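You operate a simulated robot arm through the tools that you are given. There is no shell and no other tool.

You are at the controls of a simulated robot arm. One attempt, no reset.

TASK
Change the brass bars from star to delta and shut the box lid.
Fine: As drawn inside the green box lid; the long bar goes on the low red table; leave the lid bolts out.

It is judged by the outcome, as a careful person would: the job done as asked, and still so three seconds after it is handed in. It fails if anything else is knocked over, pushed out of place, dropped, spilled or broken. A push-on lid holds only when it is set on centred and level and pressed home; a screw cap is set on level and turned clockwise until tight.

THE ROBOT
A 7-joint arm with a two-finger parallel gripper, fixed in place. Base frame: the origin is at the foot of the arm, x ahead of it, y to its left, z up. Lengths are in mm, angles in degrees, forces in N, time in s.
Its first joint turns from -149.0 to 149.0 degrees. Payload 3.43 kg.
The TCP is the grasp point between the finger pads, 30 mm short of the fingertips. In the tool frame z runs along the fingers and y along their closing line. Largest opening 94 mm; finger width 28, thickness 10; the body of the gripper, 50 by 96 mm, starts 55 mm behind the TCP.
Orientation is that of the tool frame in the base frame, as [roll, pitch, yaw] about the fixed x, y, z axes, in that order (R = Rz(yaw) Ry(pitch) Rx(roll)). With the fingers straight down and closing along the base's y, the tool's x points along the base's -x, its y along +y and its z along -z.

THE INTERFACE
- The arm moves only by the tool move_arm. Its argument "commands" is a list of rows, each an object of numbers (a shift or turn left out is 0, a gripper value left out holds the last): "grip": the finger opening in mm, from 0 to 94; "dx", "dy", "dz": the shift along the base's x, y, z in units of 40 mm (1.0 is 40 mm); "wx", "wy", "wz": the turn, a rotation vector about the base's x, y, z in units of 4 degrees (1.0 is 4 degrees). In form: [{"grip": .., "dx": .., "dy": .., "dz": .., "wx": .., "wy": .., "wz": ..}, ...]. A call has 1 to 20 rows; each row shifts and turns the commanded pose from where the row before left it. A call with a number of a shift or a turn outside -1 to 1 is refused whole. A row lasts 0.2 s, in which the tool goes at most 50 mm and 8.6 degrees; a call with a longer step from one row to the next is refused whole, and so is a gripper value outside its range. A pose out of reach is approached as far as the arm can. The call stops where the force on the tool passes 40 N (or 10 N more than at its start, if that is more) or the arm is blocked; 0.2 s more then pass. Each finger travels about 45 mm/s and halts on what it meets, pressing with about 25 N; the grip force reading is that of the motor and also rises with nothing between the fingers. The clock runs only during rows and for 0.2 s after the last one: add rows that do not move to give the fingers time. The reply holds the time, the measured pose of the TCP, the force on the tool along the base axes, the opening and the grip force, in the units named above and with some noise, with the torque about the TCP (base axes, N m) and any sound that the robot's microphone picked up.
- Cameras (640 x 400 px; columns grow to the right, rows downward): "scene" is fixed at [406.4, -640.9, 1157.8]; the picture's right is [0.90, -0.43, 0.00], its down [-0.19, -0.39, -0.90] and it looks along [0.39, 0.81, -0.43] (base axes); focal length 360 px, centre (320, 200). "wrist" rides on the gripper at [76, 14, -102] in the tool frame; the picture's right is [-0.18, 0.98, 0.00], its down [-0.75, -0.14, -0.64] and it looks along [-0.63, -0.12, 0.77] (tool axes); focal length 243 px, centre (320, 200). There is no depth. A picture from a camera that has moved, and an enlarged one, comes with that camera's place and axes in the base frame and with its lens. The place of the scene camera against the robot may be out by one fixed shift of up to 18 mm in any direction.
- camera(camera): a new picture of that camera. No time passes.
- close_up(camera, box): a new picture of the part [left, top, right, bottom] of that camera's present view, enlarged. No time passes.
- finish_job(): hands the job in; it is judged then, once.

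Nothing tells you positions but the pictures and the camera data. Unless the task says otherwise, let go and move clear before handing in.

The tools are called after ">>>" as a command line: name --argument value ..., lists and objects as JSON in quotes. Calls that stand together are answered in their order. move_arm: Moves the arm, as the interface text tells. Its arguments: {"type":"object","properties":{"commands":{"type":"array","items":{"type":"object","properties":{"grip":{"type":"number"},"dx":{"type":"number"},"dy":{"type":"number"},"dz":{"type":"number"},"wx":{"type":"number"},"wy":{"type":"number"},"wz":{"type":"number"}}}}},"required":["commands"]} The other tools are called the same way: camera (camera) takes a picture; close_up (camera, box) takes an enlarged picture of a part of a camera's view; finish_job () hands the job in.

At the start:

```text
clock: 0.0
eef_pos: [705.3, 116.6, 942.9]
tool_rot: [180.0, 0.0, -180.0]
wrist_force: [0.2, -0.4, 0.1]
wrist_torque: [0.05, -0.03, -0.03]
opening: 94.0
gripper_force: 0.0
```

scene: 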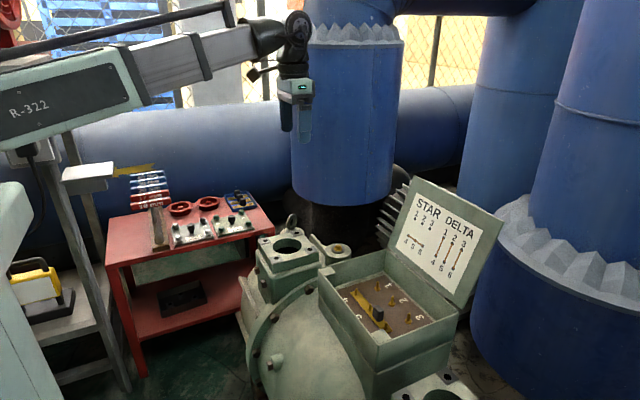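
wrist: 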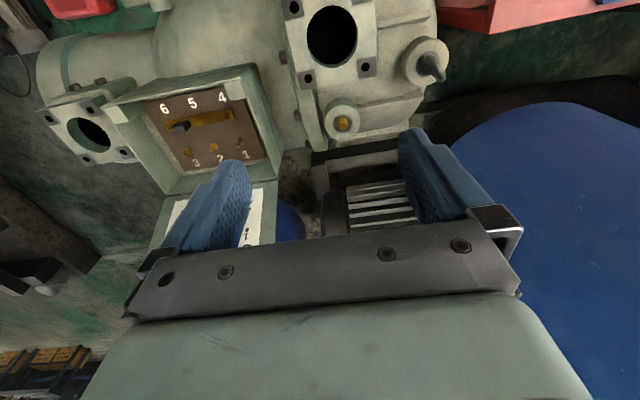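

I see a green terminal box with its lid open (a star/delta diagram is printed inside it), a red table to the left with tools and parts, and the arm high above. I'll take enlarged views before moving.

>>> close_up --camera "scene" --box '[310, 170, 510, 380]'

>>> close_up --camera "scene" --box '[330, 270, 450, 345]'

>>> close_up --camera "scene" --box '[390, 180, 500, 290]'

>>> close_up --camera "scene" --box '[100, 160, 280, 280]'

>>> close_up --camera "wrist" --box '[100, 60, 300, 200]'

```text
1.90 times, centred on (410, 275) of scene
camera zoom: at [406.4, -640.9, 1157.8], right [0.9, -0.43, 0.0], down [-0.19, -0.39, -0.9], along [0.39, 0.81, -0.43], focal length 685 px, centre (149, 57)
```

zoom: 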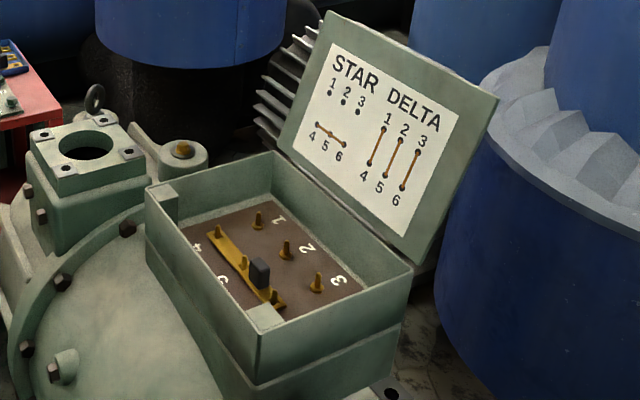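

```text
5.33 times, centred on (390, 308) of scene
camera zoom: at [406.4, -640.9, 1157.8], right [0.9, -0.43, 0.0], down [-0.19, -0.39, -0.9], along [0.39, 0.81, -0.43], focal length 1919 px, centre (-53, -373)
```

zoom: 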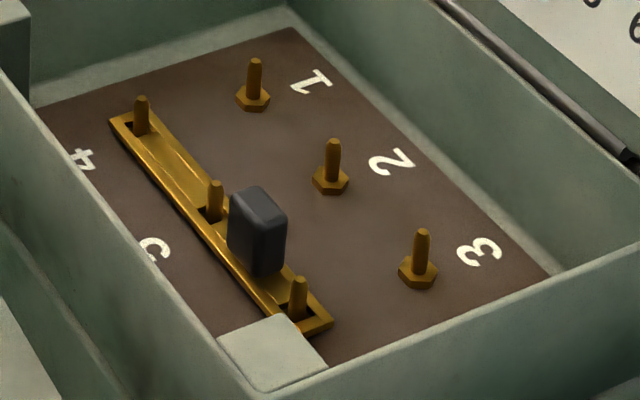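

```text
3.64 times, centred on (445, 235) of scene
camera zoom: at [406.4, -640.9, 1157.8], right [0.9, -0.43, 0.0], down [-0.19, -0.39, -0.9], along [0.39, 0.81, -0.43], focal length 1308 px, centre (-134, 73)
```

zoom: 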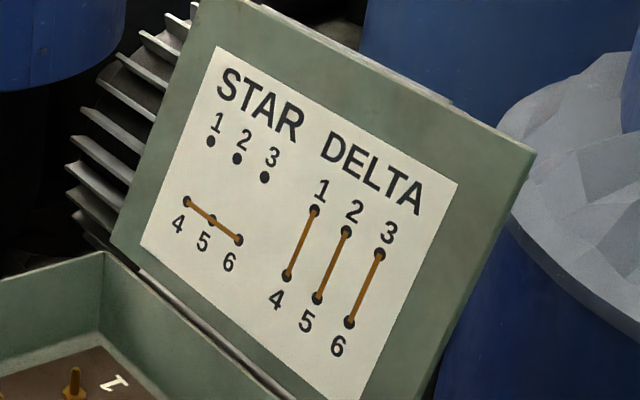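

```text
3.33 times, centred on (190, 220) of scene
camera zoom: at [406.4, -640.9, 1157.8], right [0.9, -0.43, 0.0], down [-0.19, -0.39, -0.9], along [0.39, 0.81, -0.43], focal length 1199 px, centre (753, 133)
```

zoom: 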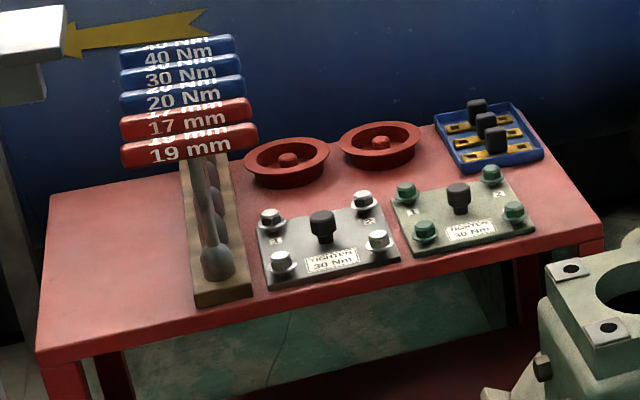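

```text
2.86 times, centred on (200, 130) of wrist
camera zoom: at [630.0, 131.1, 1047.0], right [0.18, 0.98, 0.0], down [0.75, -0.14, 0.64], along [0.63, -0.12, -0.77], focal length 693 px, centre (663, 400)
```

zoom: 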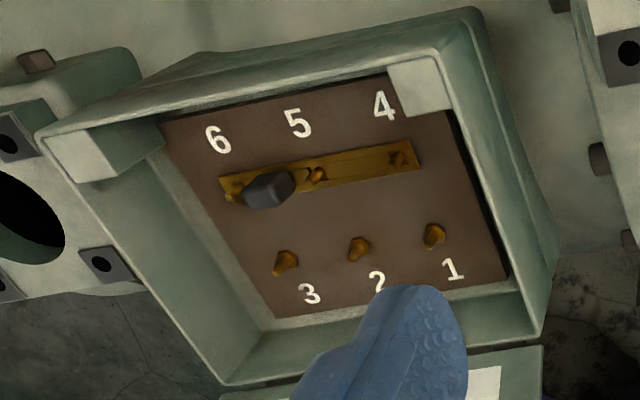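

The box sits roughly at (770, -140, 600), with the long bar on pins 4-5-6 and three short bars in a blue tray on the red table near (650, 530). I'll move above the box at a safe height to get a better look.

>>> move_arm --commands '[{"dx": 0.1, "dy": -0.9, "dz": 0}, {"dx": 0.1, "dy": -0.9, "dz": 0}, {"dx": 0.1, "dy": -0.9, "dz": 0}, {"dx": 0.1, "dy": -0.9, "dz": -0.2}, {"dx": 0.1, "dy": -0.9, "dz": -0.2}, {"dx": 0.1, "dy": -0.9, "dz": -0.3}, {"dx": 0.1, "dy": -0.9, "dz": -0.3}]'

```text
clock: 1.6
eef_pos: [733.0, -136.1, 901.5]
tool_rot: [-179.9, 0.0, 180.0]
wrist_force: [-0.3, 0.2, 0.4]
wrist_torque: [0.02, 0.0, 0.01]
opening: 93.8
gripper_force: 0.1
```

>>> camera --camera "wrist"

>>> camera --camera "scene"

```text
taken
camera wrist: at [658.1, -121.6, 1006.7], right [0.18, 0.98, 0.0], down [0.75, -0.14, 0.64], along [0.63, -0.12, -0.77], focal length 243 px, centre (320, 200)
```

wrist: 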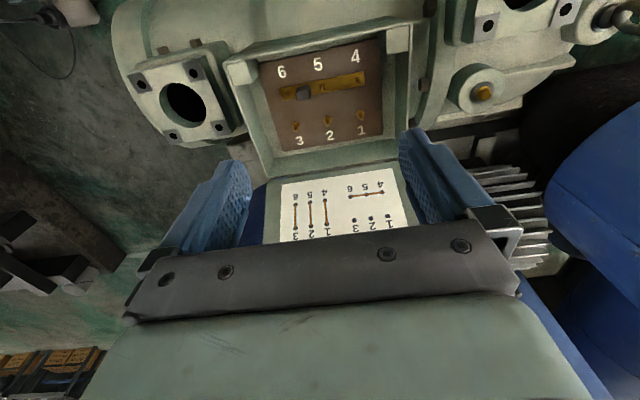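

```text
taken
```

scene: 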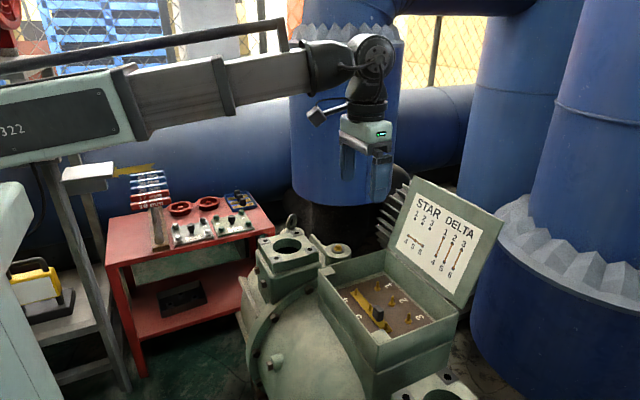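

I'm now above the box and the wrist view shows pins 4-5-6 (bar fitted) and 1-2-3. I'll zoom in to measure the pins and the bar.

>>> close_up --camera "wrist" --box '[215, 10, 425, 190]'

>>> close_up --camera "wrist" --box '[260, 60, 390, 150]'

>>> close_up --camera "wrist" --box '[230, 140, 430, 250]'

```text
2.22 times, centred on (320, 100) of wrist
camera zoom: at [658.1, -121.6, 1006.7], right [0.18, 0.98, 0.0], down [0.75, -0.14, 0.64], along [0.63, -0.12, -0.77], focal length 539 px, centre (320, 422)
```

zoom: 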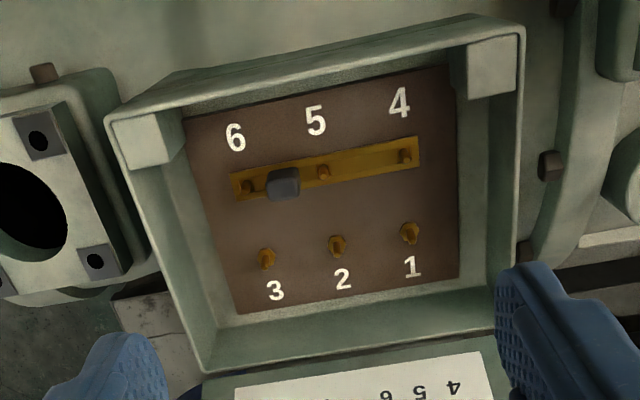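

```text
4.44 times, centred on (325, 105) of wrist
camera zoom: at [658.1, -121.6, 1006.7], right [0.18, 0.98, 0.0], down [0.75, -0.14, 0.64], along [0.63, -0.12, -0.77], focal length 1078 px, centre (298, 622)
```

zoom: 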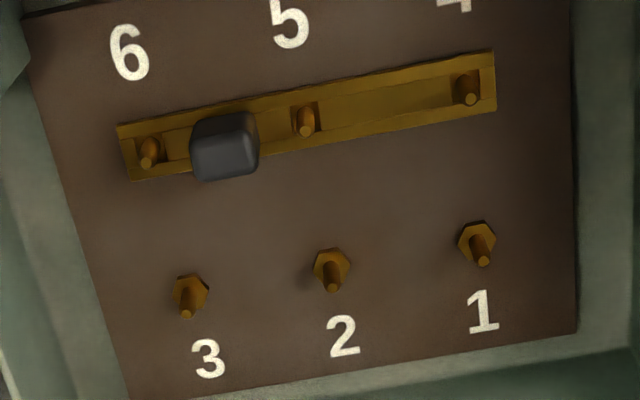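

```text
3.20 times, centred on (330, 195) of wrist
camera zoom: at [658.1, -121.6, 1006.7], right [0.18, 0.98, 0.0], down [0.75, -0.14, 0.64], along [0.63, -0.12, -0.77], focal length 776 px, centre (288, 216)
```

zoom: 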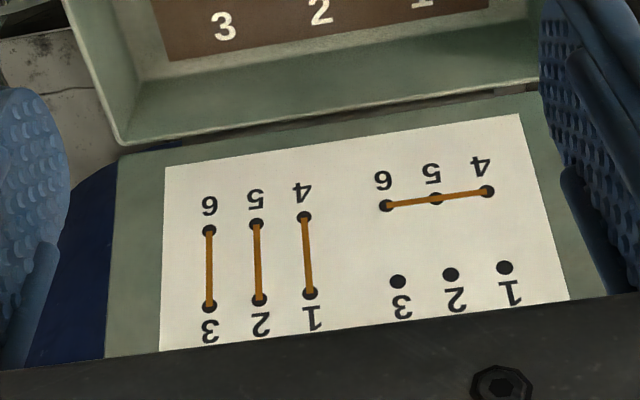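

The pin grid comes out axis-aligned: 4-5-6 near x≈774 and 1-2-3 near x≈832, at y≈-80/-140/-200. The rim is at about z≈623 and the lid leans back about 19° past vertical. Next I'll look at the red table and the tray of short bars.

>>> move_arm --commands '[{"dx": -0.15, "dy": 1, "dz": 0}, {"dx": -0.15, "dy": 1}, {"dx": -0.15, "dy": 1}, {"dx": -0.15, "dy": 1}, {"dx": -0.15, "dy": 1}, {"dx": -0.15, "dy": 1}, {"dx": -0.15, "dy": 1}, {"dx": -0.15, "dy": 1}, {"dx": -0.15, "dy": 1}, {"dx": -0.15, "dy": 1}, {"dx": -0.15, "dy": 1}, {"dx": -0.15, "dy": 1}, {"dx": -0.15, "dy": 1}, {"dx": -0.15, "dy": 1}]'

>>> camera --camera "wrist"

>>> camera --camera "scene"

```text
clock: 4.6
eef_pos: [647.1, 425.1, 902.4]
tool_rot: [179.9, 0.1, 180.0]
wrist_force: [-0.8, -0.6, 0.0]
wrist_torque: [-0.03, -0.01, -0.01]
opening: 94.0
gripper_force: 0.0
```

```text
taken
camera wrist: at [573.8, 439.0, 1006.7], right [0.18, 0.98, 0.0], down [0.75, -0.14, 0.64], along [0.63, -0.12, -0.77], focal length 243 px, centre (320, 200)
```

wrist: 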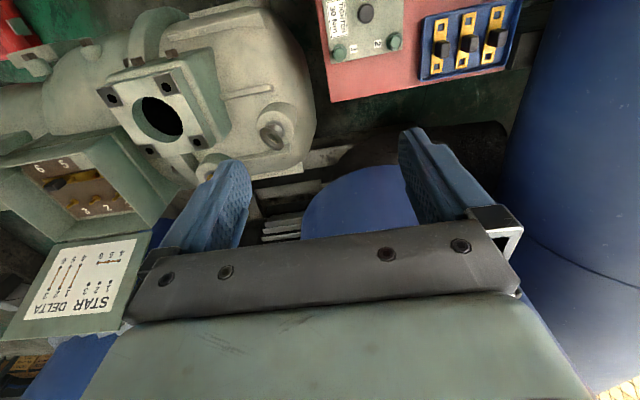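

```text
taken
```

scene: 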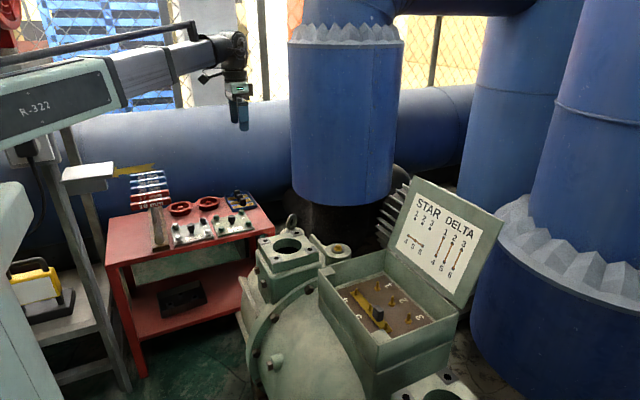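

The tray with three short bars (lying along x) is at about (677, 670, 519) on the red table, close to my reach limit. I'll move nearer and map the table.

>>> move_arm --commands '[{"dx": -0.4, "dy": 1, "dz": -0.4}, {"dx": -0.4, "dy": 1, "dz": -0.4}, {"dx": -0.4, "dy": 1, "dz": -0.4}, {"dx": -0.4, "dy": 0.5, "dz": -0.4}]'

>>> camera --camera "wrist"

>>> camera --camera "scene"

>>> close_up --camera "wrist" --box '[150, 0, 470, 200]'

```text
clock: 5.6
eef_pos: [582.9, 565.3, 838.4]
tool_rot: [180.0, 0.0, -180.0]
wrist_force: [0.6, -0.6, 0.3]
wrist_torque: [0.01, -0.05, -0.03]
opening: 94.0
gripper_force: 0.0
```

```text
taken
camera wrist: at [509.4, 579.5, 943.0], right [0.18, 0.98, 0.0], down [0.75, -0.14, 0.64], along [0.63, -0.12, -0.77], focal length 243 px, centre (320, 200)
```

wrist: 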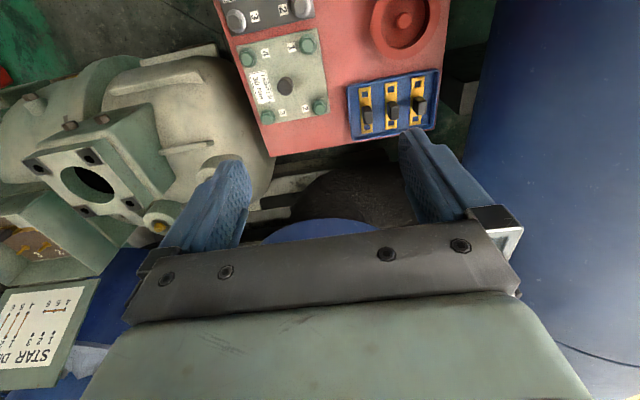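

```text
taken
```

scene: 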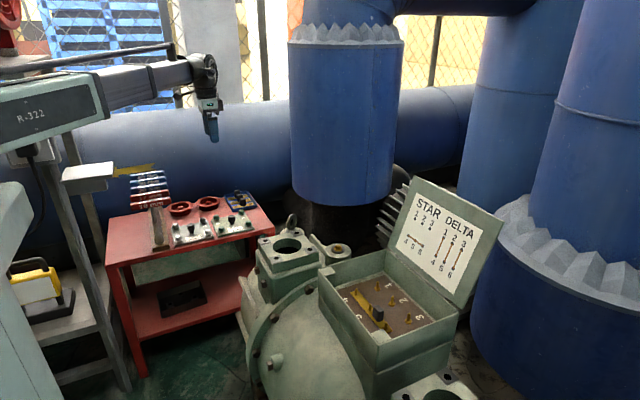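

```text
2.00 times, centred on (310, 100) of wrist
camera zoom: at [509.4, 579.5, 943.0], right [0.18, 0.98, 0.0], down [0.75, -0.14, 0.64], along [0.63, -0.12, -0.77], focal length 485 px, centre (340, 400)
```

zoom: 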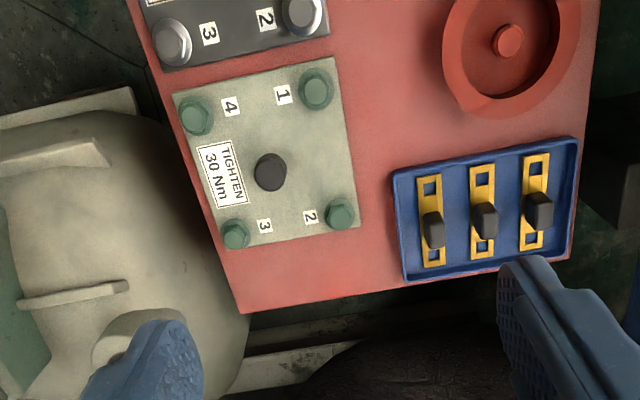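

The tray's three bars, the green "tighten" plate and the pulleys are mapped, and there's a free strip of table around x 670-737, y 433-597 for the long bar. I'll take a couple of detail views before going for the long bar.

>>> close_up --camera "wrist" --box '[340, 65, 445, 145]'

>>> close_up --camera "scene" --box '[215, 180, 285, 240]'

```text
5.00 times, centred on (392, 105) of wrist
camera zoom: at [509.4, 579.5, 943.0], right [0.18, 0.98, 0.0], down [0.75, -0.14, 0.64], along [0.63, -0.12, -0.77], focal length 1213 px, centre (-42, 675)
```

zoom: 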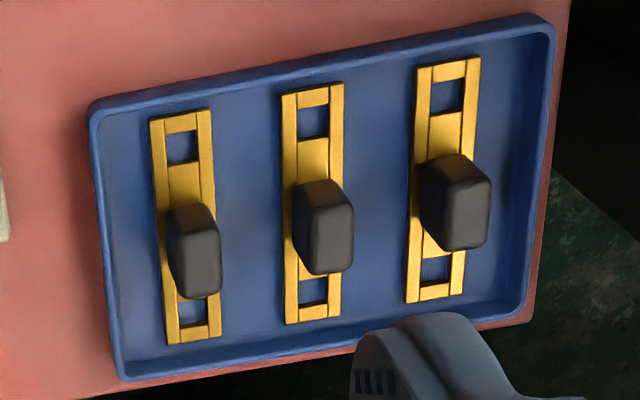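

```text
6.67 times, centred on (250, 210) of scene
camera zoom: at [406.4, -640.9, 1157.8], right [0.9, -0.43, 0.0], down [-0.19, -0.39, -0.9], along [0.39, 0.81, -0.43], focal length 2398 px, centre (787, 133)
```

zoom: 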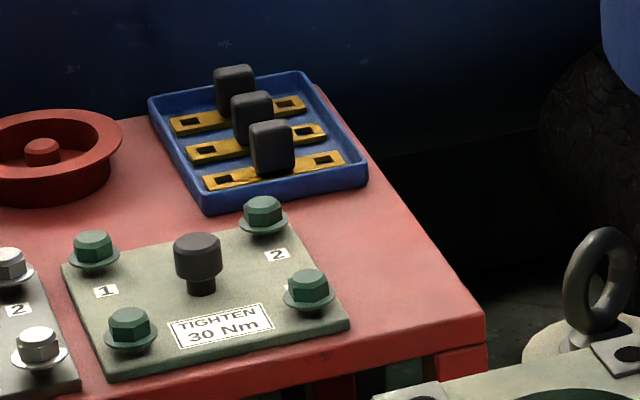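

Short bars have generous square holes and tall dark handles. Now I'll go back over the box, turning the tool 90° so the fingers close across the long bar (along x).

>>> move_arm --commands '[{"dx": 0.24, "dy": -0.9, "dz": 0.5, "wz": 1}, {"dx": 0.24, "dy": -0.9, "dz": 0.5, "wz": 1}, {"dx": 0.24, "dy": -0.9, "wz": 1}, {"dx": 0.24, "dy": -0.9, "wz": 1}, {"dx": 0.24, "dy": -0.9, "wz": 1}, {"dx": 0.24, "dy": -0.9, "wz": 1}, {"dx": 0.24, "dy": -0.9, "wz": 1}, {"dx": 0.24, "dy": -0.9, "wz": 1}, {"dx": 0.24, "dy": -0.9, "wz": 1}, {"dx": 0.24, "dy": -0.9, "wz": 1}, {"dx": 0.24, "dy": -0.9, "wz": 1}, {"dx": 0.24, "dy": -0.9, "wz": 1}, {"dx": 0.24, "dy": -0.9, "wz": 1}, {"dx": 0.24, "dy": -0.9, "wz": 1}, {"dx": 0.24, "dy": -0.9, "wz": 1}, {"dx": 0.24, "dy": -0.9, "wz": 1}, {"dx": 0.24, "dy": -0.9, "wz": 1}, {"dx": 0.24, "dy": -0.9, "wz": 1}, {"dx": 0.24, "dy": -0.9, "wz": 1}, {"dx": 0.24, "dy": -0.9, "wz": 1}]'

```text
clock: 9.8
eef_pos: [775.5, -156.7, 877.9]
tool_rot: [180.0, 0.0, -99.8]
wrist_force: [0.3, -1.6, 1.0]
wrist_torque: [0.02, -0.02, -0.01]
opening: 93.8
gripper_force: 0.1
```

>>> move_arm --commands '[{"dy": -0.1, "dz": -0.9, "wz": 1}, {"dy": -0.1, "dz": -0.9, "wz": 1}, {"dy": -0.1, "dz": -0.9, "wz": 0.5}, {"dy": -0.03, "dz": -0.9}]'

>>> camera --camera "wrist"

>>> camera --camera "scene"

```text
clock: 10.8
eef_pos: [776.5, -166.9, 734.7]
tool_rot: [179.9, -0.1, -89.9]
wrist_force: [0.2, -1.0, 0.8]
wrist_torque: [0.02, -0.03, 0.03]
opening: 94.0
gripper_force: 0.1
```

```text
taken
camera wrist: at [763.5, -244.1, 838.9], right [-0.98, 0.18, 0.0], down [0.14, 0.75, 0.64], along [0.12, 0.63, -0.77], focal length 243 px, centre (320, 200)
```

wrist: 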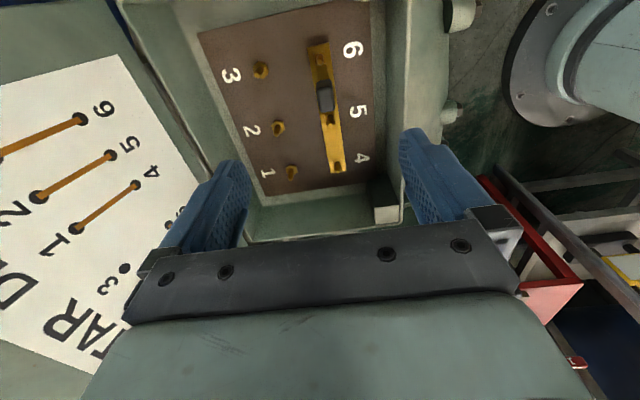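

```text
taken
```

scene: 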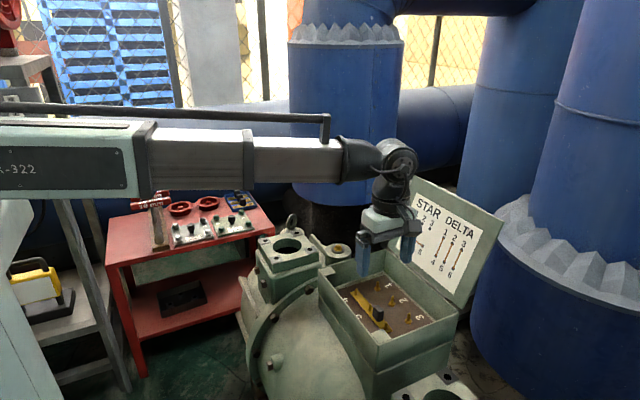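

>>> close_up --camera "wrist" --box '[230, 20, 390, 190]'

>>> close_up --camera "wrist" --box '[290, 30, 370, 180]'

```text
2.35 times, centred on (310, 105) of wrist
camera zoom: at [763.5, -244.1, 838.9], right [-0.98, 0.18, 0.0], down [0.14, 0.75, 0.64], along [0.12, 0.63, -0.77], focal length 571 px, centre (344, 424)
```

zoom: 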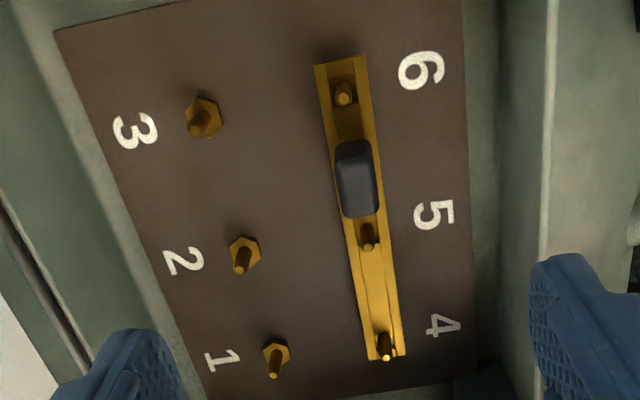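

```text
2.67 times, centred on (330, 105) of wrist
camera zoom: at [763.5, -244.1, 838.9], right [-0.98, 0.18, 0.0], down [0.14, 0.75, 0.64], along [0.12, 0.63, -0.77], focal length 647 px, centre (293, 453)
```

zoom: 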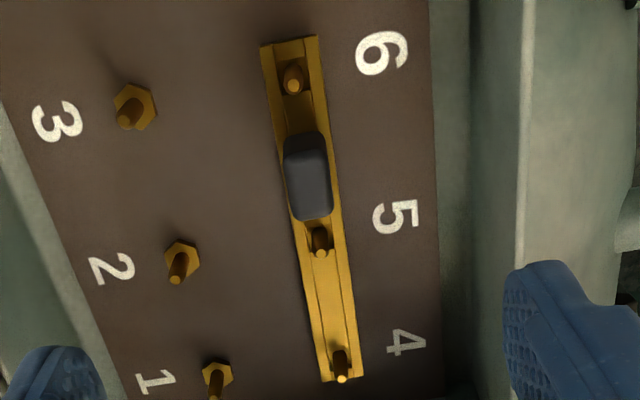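

Pins measured from this view agree with the first one: row 4-6 at x≈771.7, row 1-3 at x≈831.5, y≈-81/-140.5/-200, tips at z≈591. The long bar's handle is at about (771.5, -170). I'll check the position noise with null rows while pre-closing the fingers to 40 mm.

>>> move_arm --commands '[{"grip": 40}, {"grip": 40}, {"grip": 40}, {"grip": 40}]'

>>> move_arm --commands '[{"grip": 40}]'

>>> move_arm --commands '[{"grip": 40}]'

>>> camera --camera "wrist"

```text
clock: 11.8
eef_pos: [775.9, -168.1, 734.8]
tool_rot: [179.9, -0.1, -89.9]
wrist_force: [1.1, -0.5, 0.3]
wrist_torque: [0.02, -0.01, -0.01]
opening: 39.8
gripper_force: 0.0
```

```text
clock: 12.2
eef_pos: [777.4, -167.8, 734.4]
tool_rot: [179.9, 0.1, -90.0]
wrist_force: [0.4, 0.2, -0.6]
wrist_torque: [0.0, -0.02, 0.02]
opening: 39.8
gripper_force: 0.1
```

```text
clock: 12.6
eef_pos: [776.1, -166.9, 735.1]
tool_rot: [-180.0, 0.0, -89.9]
wrist_force: [0.2, 0.4, 0.5]
wrist_torque: [-0.02, 0.01, -0.02]
opening: 39.9
gripper_force: 0.0
```

```text
taken
camera wrist: at [763.4, -244.0, 839.2], right [-0.98, 0.18, 0.0], down [0.14, 0.75, 0.64], along [0.12, 0.63, -0.77], focal length 243 px, centre (320, 200)
```

wrist: 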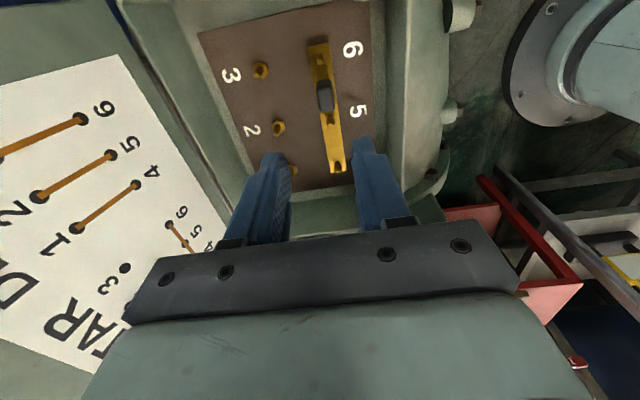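

Position noise is about ±1 mm. I'll look closely at the fingertips to learn how the tool axis appears in the wrist picture.

>>> close_up --camera "wrist" --box '[230, 120, 430, 250]'

>>> close_up --camera "scene" --box '[330, 180, 450, 340]'

```text
3.08 times, centred on (330, 185) of wrist
camera zoom: at [763.4, -244.0, 839.2], right [-0.98, 0.18, 0.0], down [0.14, 0.75, 0.64], along [0.12, 0.63, -0.77], focal length 746 px, centre (289, 246)
```

zoom: 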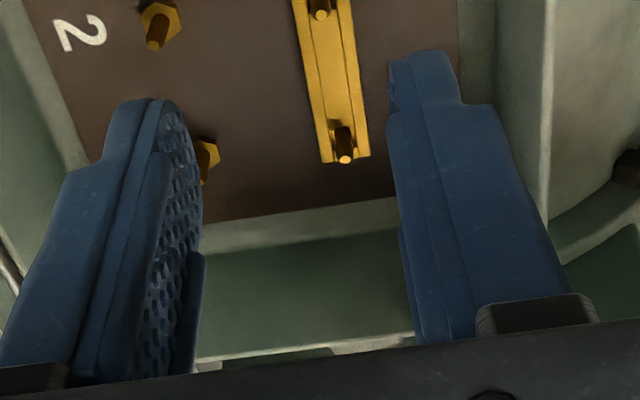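

```text
2.50 times, centred on (390, 260) of scene
camera zoom: at [406.4, -640.9, 1157.8], right [0.9, -0.43, 0.0], down [-0.19, -0.39, -0.9], along [0.39, 0.81, -0.43], focal length 899 px, centre (145, 50)
```

zoom: 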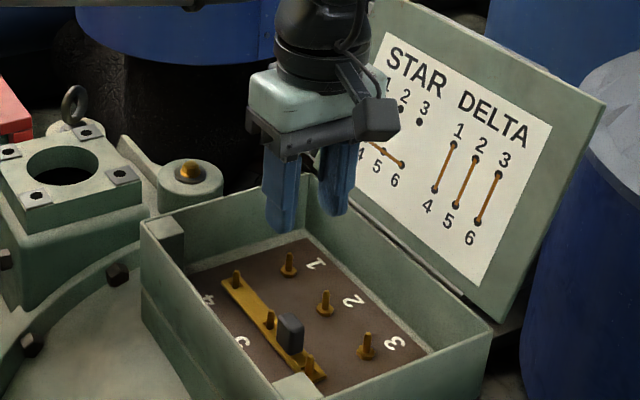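

Fingertips match the nominal geometry within about a millimetre. I'll centre over the handle and come down to just above it, then check the alignment.

>>> move_arm --commands '[{"dx": -0.145, "dy": -0.05, "dz": -0.7}, {"dz": -0.7}, {"dz": -0.7}, {}]'

>>> camera --camera "wrist"

>>> close_up --camera "wrist" --box '[230, 60, 430, 200]'

>>> close_up --camera "scene" --box '[330, 200, 450, 340]'

```text
clock: 13.6
eef_pos: [770.2, -168.9, 650.7]
tool_rot: [-179.9, 0.0, -90.0]
wrist_force: [-0.4, -0.6, -0.4]
wrist_torque: [-0.04, -0.02, 0.0]
opening: 40.2
gripper_force: 0.0
```

```text
taken
camera wrist: at [758.1, -246.0, 754.1], right [-0.98, 0.18, 0.0], down [0.14, 0.75, 0.64], along [0.12, 0.63, -0.77], focal length 243 px, centre (320, 200)
```

wrist: 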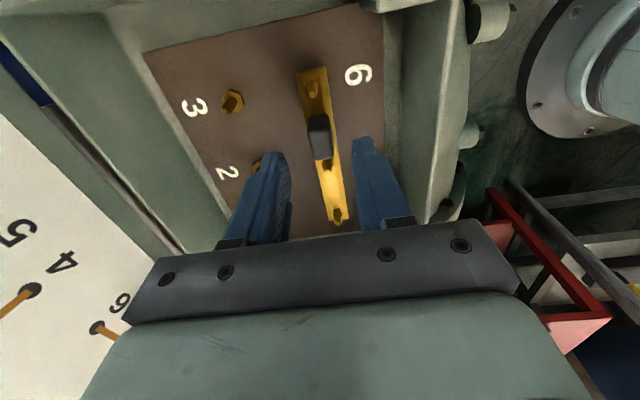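

```text
2.86 times, centred on (330, 130) of wrist
camera zoom: at [758.1, -246.0, 754.1], right [-0.98, 0.18, 0.0], down [0.14, 0.75, 0.64], along [0.12, 0.63, -0.77], focal length 693 px, centre (291, 400)
```

zoom: 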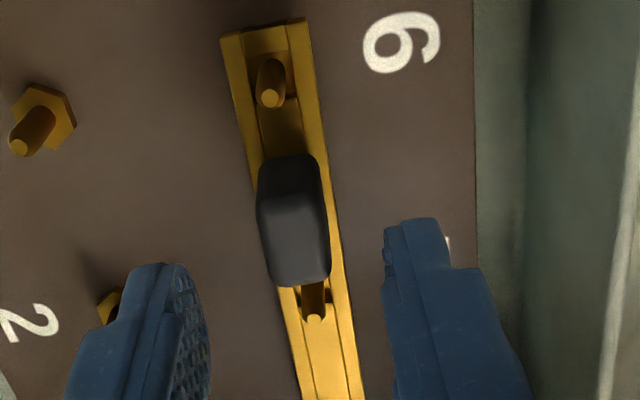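

```text
2.86 times, centred on (390, 270) of scene
camera zoom: at [406.4, -640.9, 1157.8], right [0.9, -0.43, 0.0], down [-0.19, -0.39, -0.9], along [0.39, 0.81, -0.43], focal length 1028 px, centre (120, 0)
```

zoom: 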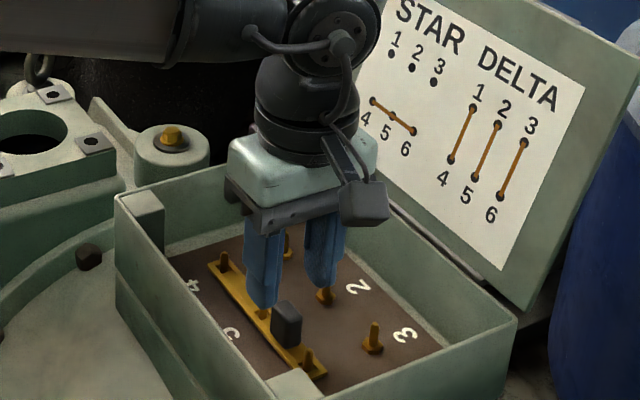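

The handle is centred between the fingers within about half a millimetre. I'll descend to grasp depth and close.

>>> move_arm --commands '[{"dz": -0.3}, {"dz": -0.3}, {"dz": -0.3}, {}]'

>>> close_up --camera "wrist" --box '[230, 60, 430, 200]'

>>> close_up --camera "scene" --box '[330, 230, 430, 330]'

```text
clock: 14.6
eef_pos: [770.9, -170.0, 614.0]
tool_rot: [180.0, 0.1, -90.1]
wrist_force: [-1.1, -0.1, 0.0]
wrist_torque: [0.02, 0.02, -0.03]
opening: 40.0
gripper_force: 0.0
```

```text
2.86 times, centred on (330, 130) of wrist
camera zoom: at [758.2, -246.3, 719.1], right [-0.98, 0.18, 0.0], down [0.14, 0.75, 0.64], along [0.12, 0.63, -0.77], focal length 693 px, centre (291, 400)
```

zoom: 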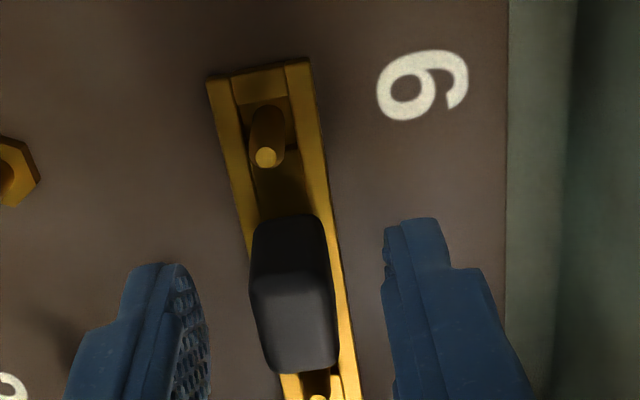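

```text
4.00 times, centred on (380, 280) of scene
camera zoom: at [406.4, -640.9, 1157.8], right [0.9, -0.43, 0.0], down [-0.19, -0.39, -0.9], along [0.39, 0.81, -0.43], focal length 1439 px, centre (80, -120)
```

zoom: 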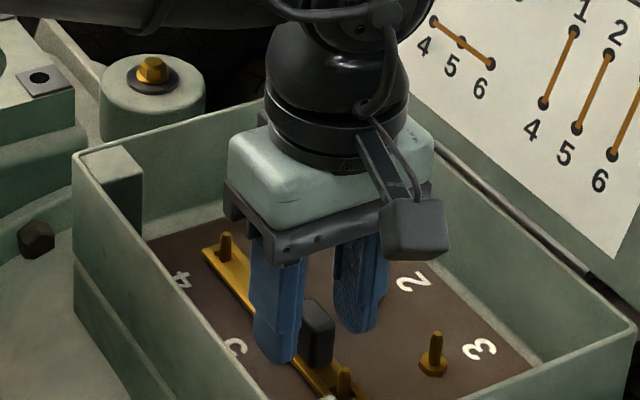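

No contact forces; the handle is between the pads. Closing the fingers.

>>> move_arm --commands '[{"grip": 0}, {"grip": 0}, {"grip": 0}, {"grip": 0}, {"grip": 0}]'

>>> close_up --camera "wrist" --box '[230, 60, 430, 200]'

```text
clock: 15.8
eef_pos: [770.6, -169.2, 616.2]
tool_rot: [-180.0, 0.0, -90.1]
wrist_force: [-0.5, 0.4, 0.0]
wrist_torque: [0.03, 0.02, 0.04]
opening: 15.1
gripper_force: 25.3
```

```text
2.86 times, centred on (330, 130) of wrist
camera zoom: at [758.2, -246.2, 719.2], right [-0.98, 0.18, 0.0], down [0.14, 0.75, 0.64], along [0.12, 0.63, -0.77], focal length 693 px, centre (291, 400)
```

zoom: 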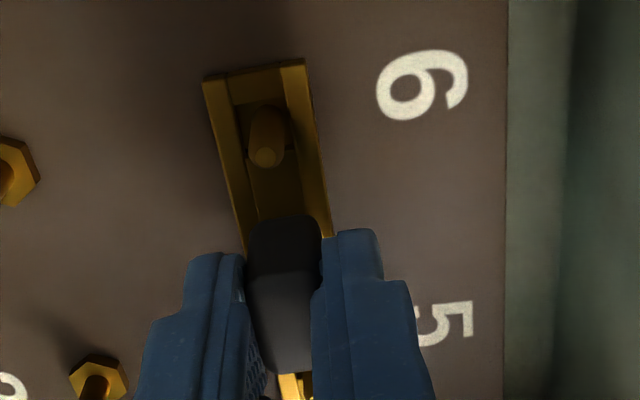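

Gripped at 15 mm wide with 25 N. Lifting straight up slowly.

>>> move_arm --commands '[{"dz": 0.15}, {"dz": 0.15}, {"dz": 0.2}, {"dz": 0.3}, {"dz": 0.5}, {}]'

>>> camera --camera "wrist"

>>> close_up --camera "scene" --box '[320, 200, 450, 340]'

```text
clock: 17.2
eef_pos: [769.3, -171.0, 667.1]
tool_rot: [180.0, 0.0, -90.0]
wrist_force: [-0.4, -0.3, 0.8]
wrist_torque: [-0.01, -0.01, 0.0]
opening: 0.0
gripper_force: 25.3
```

```text
taken
camera wrist: at [757.8, -247.1, 771.3], right [-0.98, 0.18, 0.0], down [0.14, 0.75, 0.64], along [0.12, 0.63, -0.77], focal length 243 px, centre (320, 200)
```

wrist: 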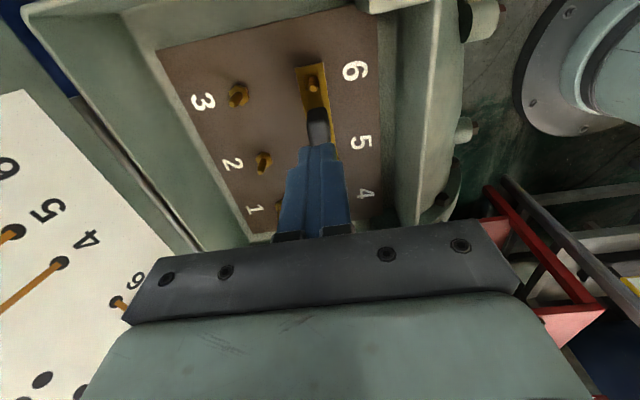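

```text
2.86 times, centred on (385, 270) of scene
camera zoom: at [406.4, -640.9, 1157.8], right [0.9, -0.43, 0.0], down [-0.19, -0.39, -0.9], along [0.39, 0.81, -0.43], focal length 1028 px, centre (134, 0)
```

zoom: 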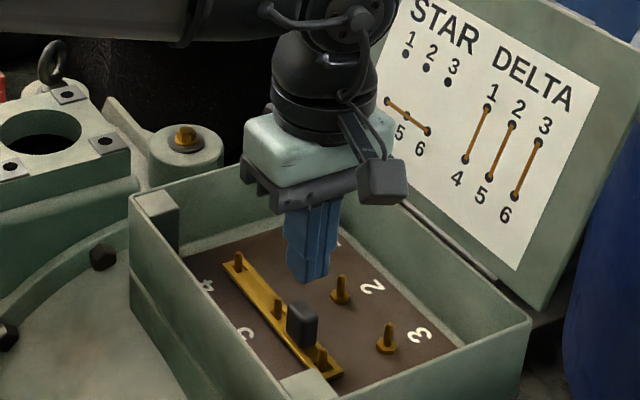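

The bar slipped out of the fingers and stayed on the pins (opening now 0). I'll look closely at the bar before trying again.

>>> close_up --camera "wrist" --box '[270, 50, 370, 150]'

>>> close_up --camera "scene" --box '[350, 280, 410, 330]'

```text
4.00 times, centred on (320, 100) of wrist
camera zoom: at [757.8, -247.1, 771.3], right [-0.98, 0.18, 0.0], down [0.14, 0.75, 0.64], along [0.12, 0.63, -0.77], focal length 970 px, centre (320, 600)
```

zoom: 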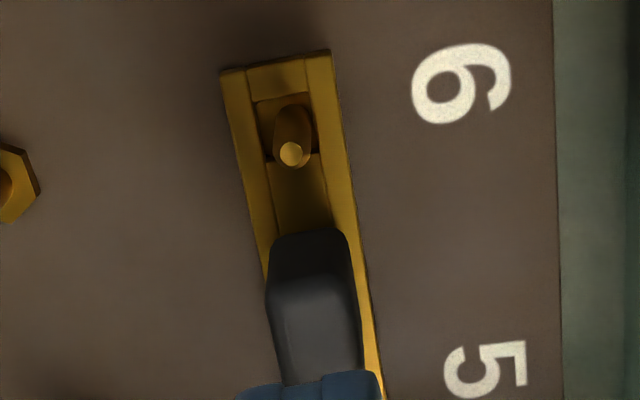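

```text
8.00 times, centred on (380, 305) of scene
camera zoom: at [406.4, -640.9, 1157.8], right [0.9, -0.43, 0.0], down [-0.19, -0.39, -0.9], along [0.39, 0.81, -0.43], focal length 2878 px, centre (-160, -640)
```

zoom: 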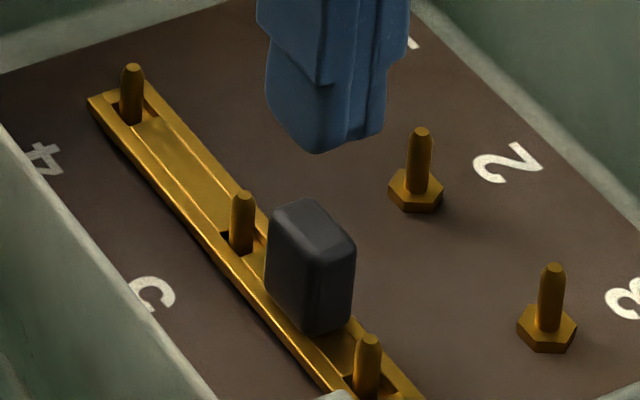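

The bar is still seated level. Handle top is z≈605 and bar top z≈578, so I can grip about 6 mm deeper. I'll reopen, go deeper, close, and lift in small steps while watching the force.

>>> move_arm --commands '[{"grip": 36}, {"grip": 36}, {"grip": 36}, {"grip": 36}, {"dz": -0.45, "dy": 0.025}, {"dz": -0.4}, {"dz": -0.35}, {"dz": -0.15}, {"dz": -0.1}, {}]'

>>> close_up --camera "wrist" --box '[230, 60, 430, 200]'

>>> close_up --camera "scene" --box '[340, 260, 420, 330]'

```text
clock: 19.4
eef_pos: [771.9, -170.6, 608.3]
tool_rot: [180.0, 0.0, -90.0]
wrist_force: [-0.2, -0.3, -0.1]
wrist_torque: [0.01, 0.03, 0.03]
opening: 35.9
gripper_force: 0.0
```

```text
2.86 times, centred on (330, 130) of wrist
camera zoom: at [758.3, -245.7, 713.1], right [-0.98, 0.18, 0.0], down [0.14, 0.75, 0.64], along [0.12, 0.63, -0.77], focal length 693 px, centre (291, 400)
```

zoom: 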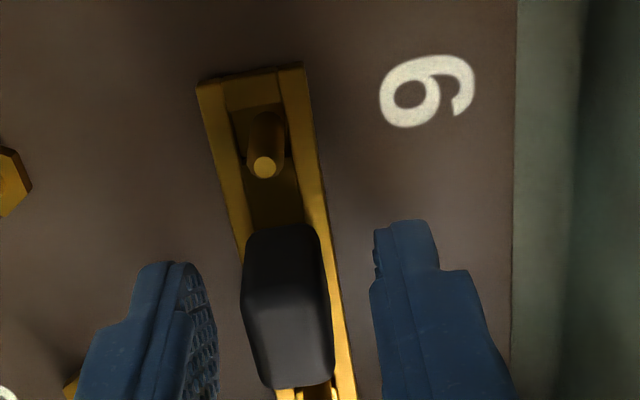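

```text
5.71 times, centred on (380, 295) of scene
camera zoom: at [406.4, -640.9, 1157.8], right [0.9, -0.43, 0.0], down [-0.19, -0.39, -0.9], along [0.39, 0.81, -0.43], focal length 2056 px, centre (-23, -343)
```

zoom: 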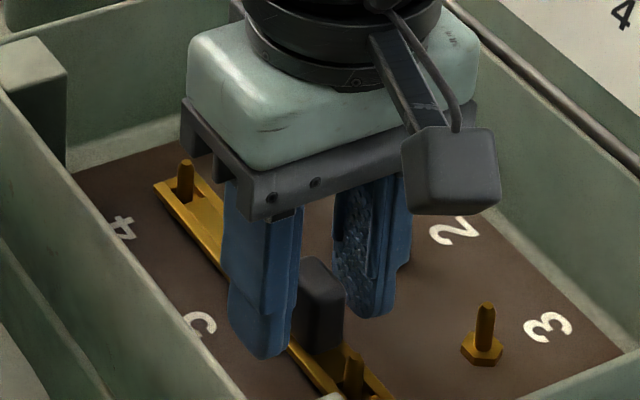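

>>> move_arm --commands '[{"grip": 0}, {"grip": 0}, {"grip": 0}, {"grip": 0}, {"grip": 0}]'

>>> move_arm --commands '[{"dz": 0.05}, {"dz": 0.05}]'

>>> close_up --camera "scene" --box '[340, 260, 420, 330]'

>>> close_up --camera "wrist" --box '[230, 60, 430, 200]'

```text
clock: 20.6
eef_pos: [770.4, -170.9, 608.4]
tool_rot: [180.0, 0.0, -90.0]
wrist_force: [0.7, 0.2, 1.9]
wrist_torque: [0.01, 0.01, -0.01]
opening: 15.0
gripper_force: 25.4
```

```text
clock: 21.2
eef_pos: [770.7, -169.6, 613.1]
tool_rot: [-180.0, 0.0, -90.0]
wrist_force: [0.6, 0.5, -0.1]
wrist_torque: [-0.03, 0.01, -0.03]
opening: 15.0
gripper_force: 24.4
```

```text
5.71 times, centred on (380, 295) of scene
camera zoom: at [406.4, -640.9, 1157.8], right [0.9, -0.43, 0.0], down [-0.19, -0.39, -0.9], along [0.39, 0.81, -0.43], focal length 2056 px, centre (-23, -343)
```

zoom: 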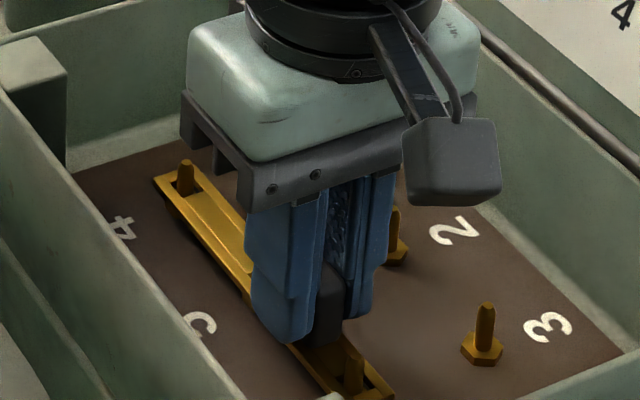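

```text
2.86 times, centred on (330, 130) of wrist
camera zoom: at [758.0, -245.8, 716.8], right [-0.98, 0.18, 0.0], down [0.14, 0.75, 0.64], along [0.12, 0.63, -0.77], focal length 693 px, centre (291, 400)
```

zoom: 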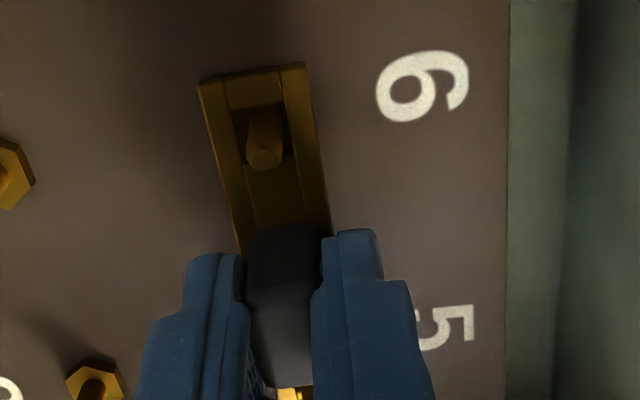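

The bar seems to be moving with the fingers. Continuing the lift in small steps.

>>> move_arm --commands '[{"dz": 0.05}, {"dz": 0.05}]'

>>> close_up --camera "wrist" --box '[230, 60, 430, 200]'

>>> close_up --camera "scene" --box '[340, 260, 420, 330]'

```text
clock: 21.8
eef_pos: [770.9, -169.3, 616.9]
tool_rot: [180.0, 0.0, -90.1]
wrist_force: [0.0, -0.4, -1.2]
wrist_torque: [0.01, 0.01, 0.0]
opening: 15.0
gripper_force: 25.4
```

```text
2.86 times, centred on (330, 130) of wrist
camera zoom: at [758.1, -245.6, 720.8], right [-0.98, 0.18, 0.0], down [0.14, 0.75, 0.64], along [0.12, 0.63, -0.77], focal length 693 px, centre (291, 400)
```

zoom: 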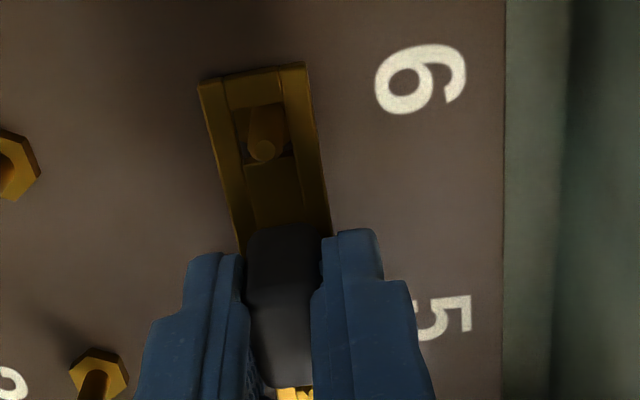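

```text
5.71 times, centred on (380, 295) of scene
camera zoom: at [406.4, -640.9, 1157.8], right [0.9, -0.43, 0.0], down [-0.19, -0.39, -0.9], along [0.39, 0.81, -0.43], focal length 2056 px, centre (-23, -343)
```

zoom: 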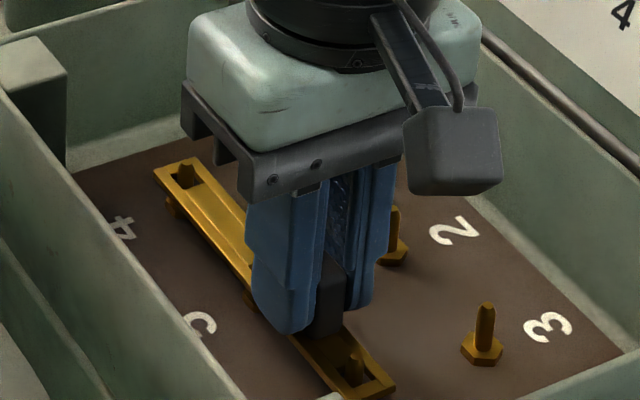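

The bar is rising level with the gripper. Continuing slowly.

>>> move_arm --commands '[{"dz": 0.05}, {"dz": 0.05}, {"dz": 0.05}, {"dz": 0.05}, {"dz": 0.05}, {"dz": 0.05}]'

>>> close_up --camera "scene" --box '[340, 260, 420, 330]'

>>> close_up --camera "wrist" --box '[230, 60, 430, 200]'

```text
clock: 23.2
eef_pos: [771.1, -169.2, 628.9]
tool_rot: [179.9, 0.0, -90.0]
wrist_force: [-0.2, -0.1, -1.1]
wrist_torque: [0.01, -0.03, -0.05]
opening: 15.2
gripper_force: 25.1
```

```text
5.71 times, centred on (380, 295) of scene
camera zoom: at [406.4, -640.9, 1157.8], right [0.9, -0.43, 0.0], down [-0.19, -0.39, -0.9], along [0.39, 0.81, -0.43], focal length 2056 px, centre (-23, -343)
```

zoom: 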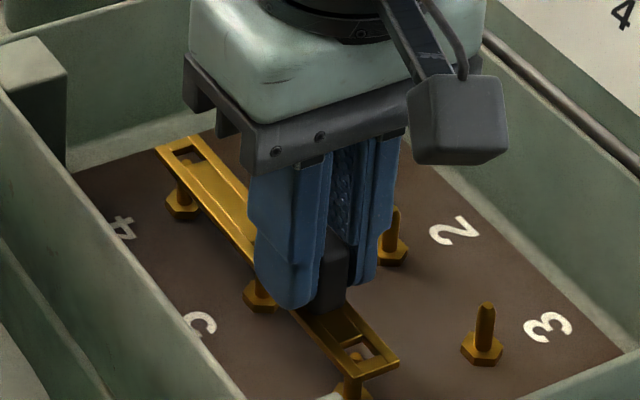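

```text
2.86 times, centred on (330, 130) of wrist
camera zoom: at [758.1, -246.0, 733.2], right [-0.98, 0.18, 0.0], down [0.14, 0.75, 0.64], along [0.12, 0.63, -0.77], focal length 693 px, centre (291, 400)
```

zoom: 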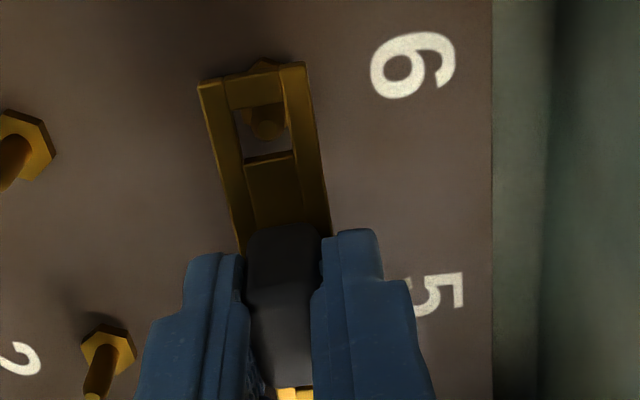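

The bar is clear of the pin tips and holding level. Raising gently to transit height.

>>> move_arm --commands '[{"dz": 0.1}, {"dz": 0.15}, {"dz": 0.2}, {"dz": 0.25}, {"dz": 0.3}, {"dz": 0.3}, {"dz": 0.3}, {"dz": 0.3}, {"dz": 0.3}, {"dz": 0.3}, {"dz": 0.3}, {"dz": 0.3}, {"dz": 0.3}, {"dz": 0.3}, {"dz": 0.3}, {"dz": 0.3}, {"dz": 0.25}, {"dz": 0.2}, {"dz": 0.1}, {}]'

>>> camera --camera "wrist"

>>> camera --camera "scene"

```text
clock: 27.4
eef_pos: [772.1, -169.4, 822.3]
tool_rot: [180.0, 0.0, -90.1]
wrist_force: [-0.8, -0.6, -1.9]
wrist_torque: [0.0, -0.03, -0.05]
opening: 15.0
gripper_force: 24.8
```

```text
taken
camera wrist: at [758.3, -245.6, 927.1], right [-0.98, 0.18, 0.0], down [0.14, 0.75, 0.64], along [0.12, 0.63, -0.77], focal length 243 px, centre (320, 200)
```

wrist: 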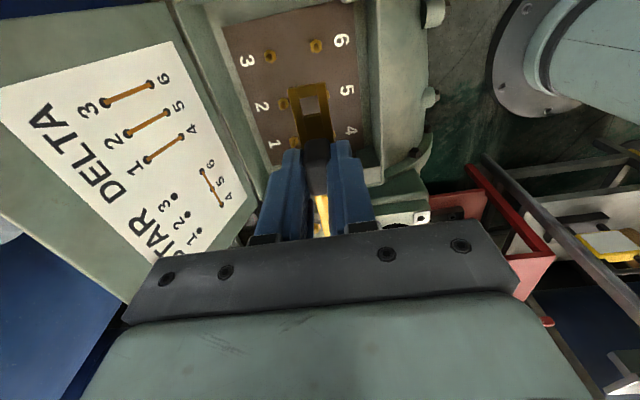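

```text
taken
```

scene: 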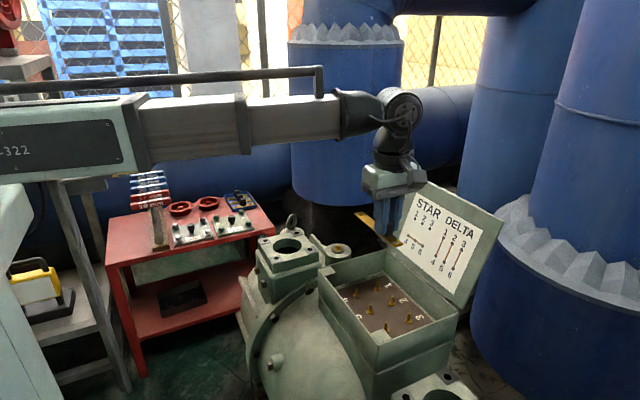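

The bar is held well. Moving gently over to the free strip on the table's near-right edge.

>>> move_arm --commands '[{"dx": -0.03, "dy": 0.2}, {"dx": -0.06, "dy": 0.5}, {"dx": -0.09, "dy": 0.8}, {"dx": -0.1, "dy": 0.9}, {"dx": -0.1, "dy": 0.95}, {"dx": -0.1, "dy": 0.95}, {"dx": -0.1, "dy": 0.95}, {"dx": -0.1, "dy": 0.95}, {"dx": -0.1, "dy": 0.95}, {"dx": -0.1, "dy": 0.95}, {"dx": -0.1, "dy": 0.95}, {"dx": -0.1, "dy": 0.95}, {"dx": -0.1, "dy": 0.95}, {"dx": -0.1, "dy": 0.95}, {"dx": -0.1, "dy": 0.95}, {"dx": -0.1, "dy": 0.95}, {"dx": -0.1, "dy": 0.9}, {"dx": -0.09, "dy": 0.8}, {"dx": -0.06, "dy": 0.5}, {"dx": -0.03, "dy": 0.2}]'

>>> camera --camera "wrist"

>>> camera --camera "scene"

```text
clock: 31.6
eef_pos: [699.7, 478.1, 822.2]
tool_rot: [-180.0, -0.1, -90.1]
wrist_force: [-0.3, -1.1, -1.2]
wrist_torque: [0.02, -0.03, 0.0]
opening: 15.2
gripper_force: 25.3
```

```text
taken
camera wrist: at [687.6, 401.9, 927.2], right [-0.98, 0.18, 0.0], down [0.14, 0.75, 0.64], along [0.12, 0.63, -0.77], focal length 243 px, centre (320, 200)
```

wrist: 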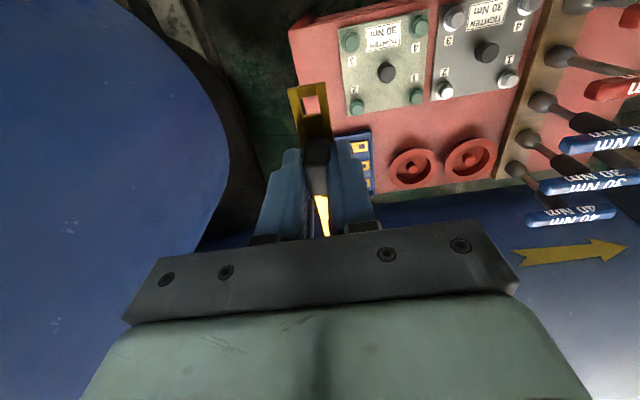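

```text
taken
```

scene: 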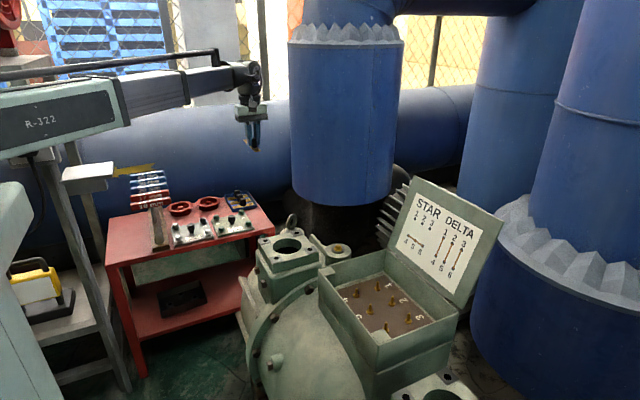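

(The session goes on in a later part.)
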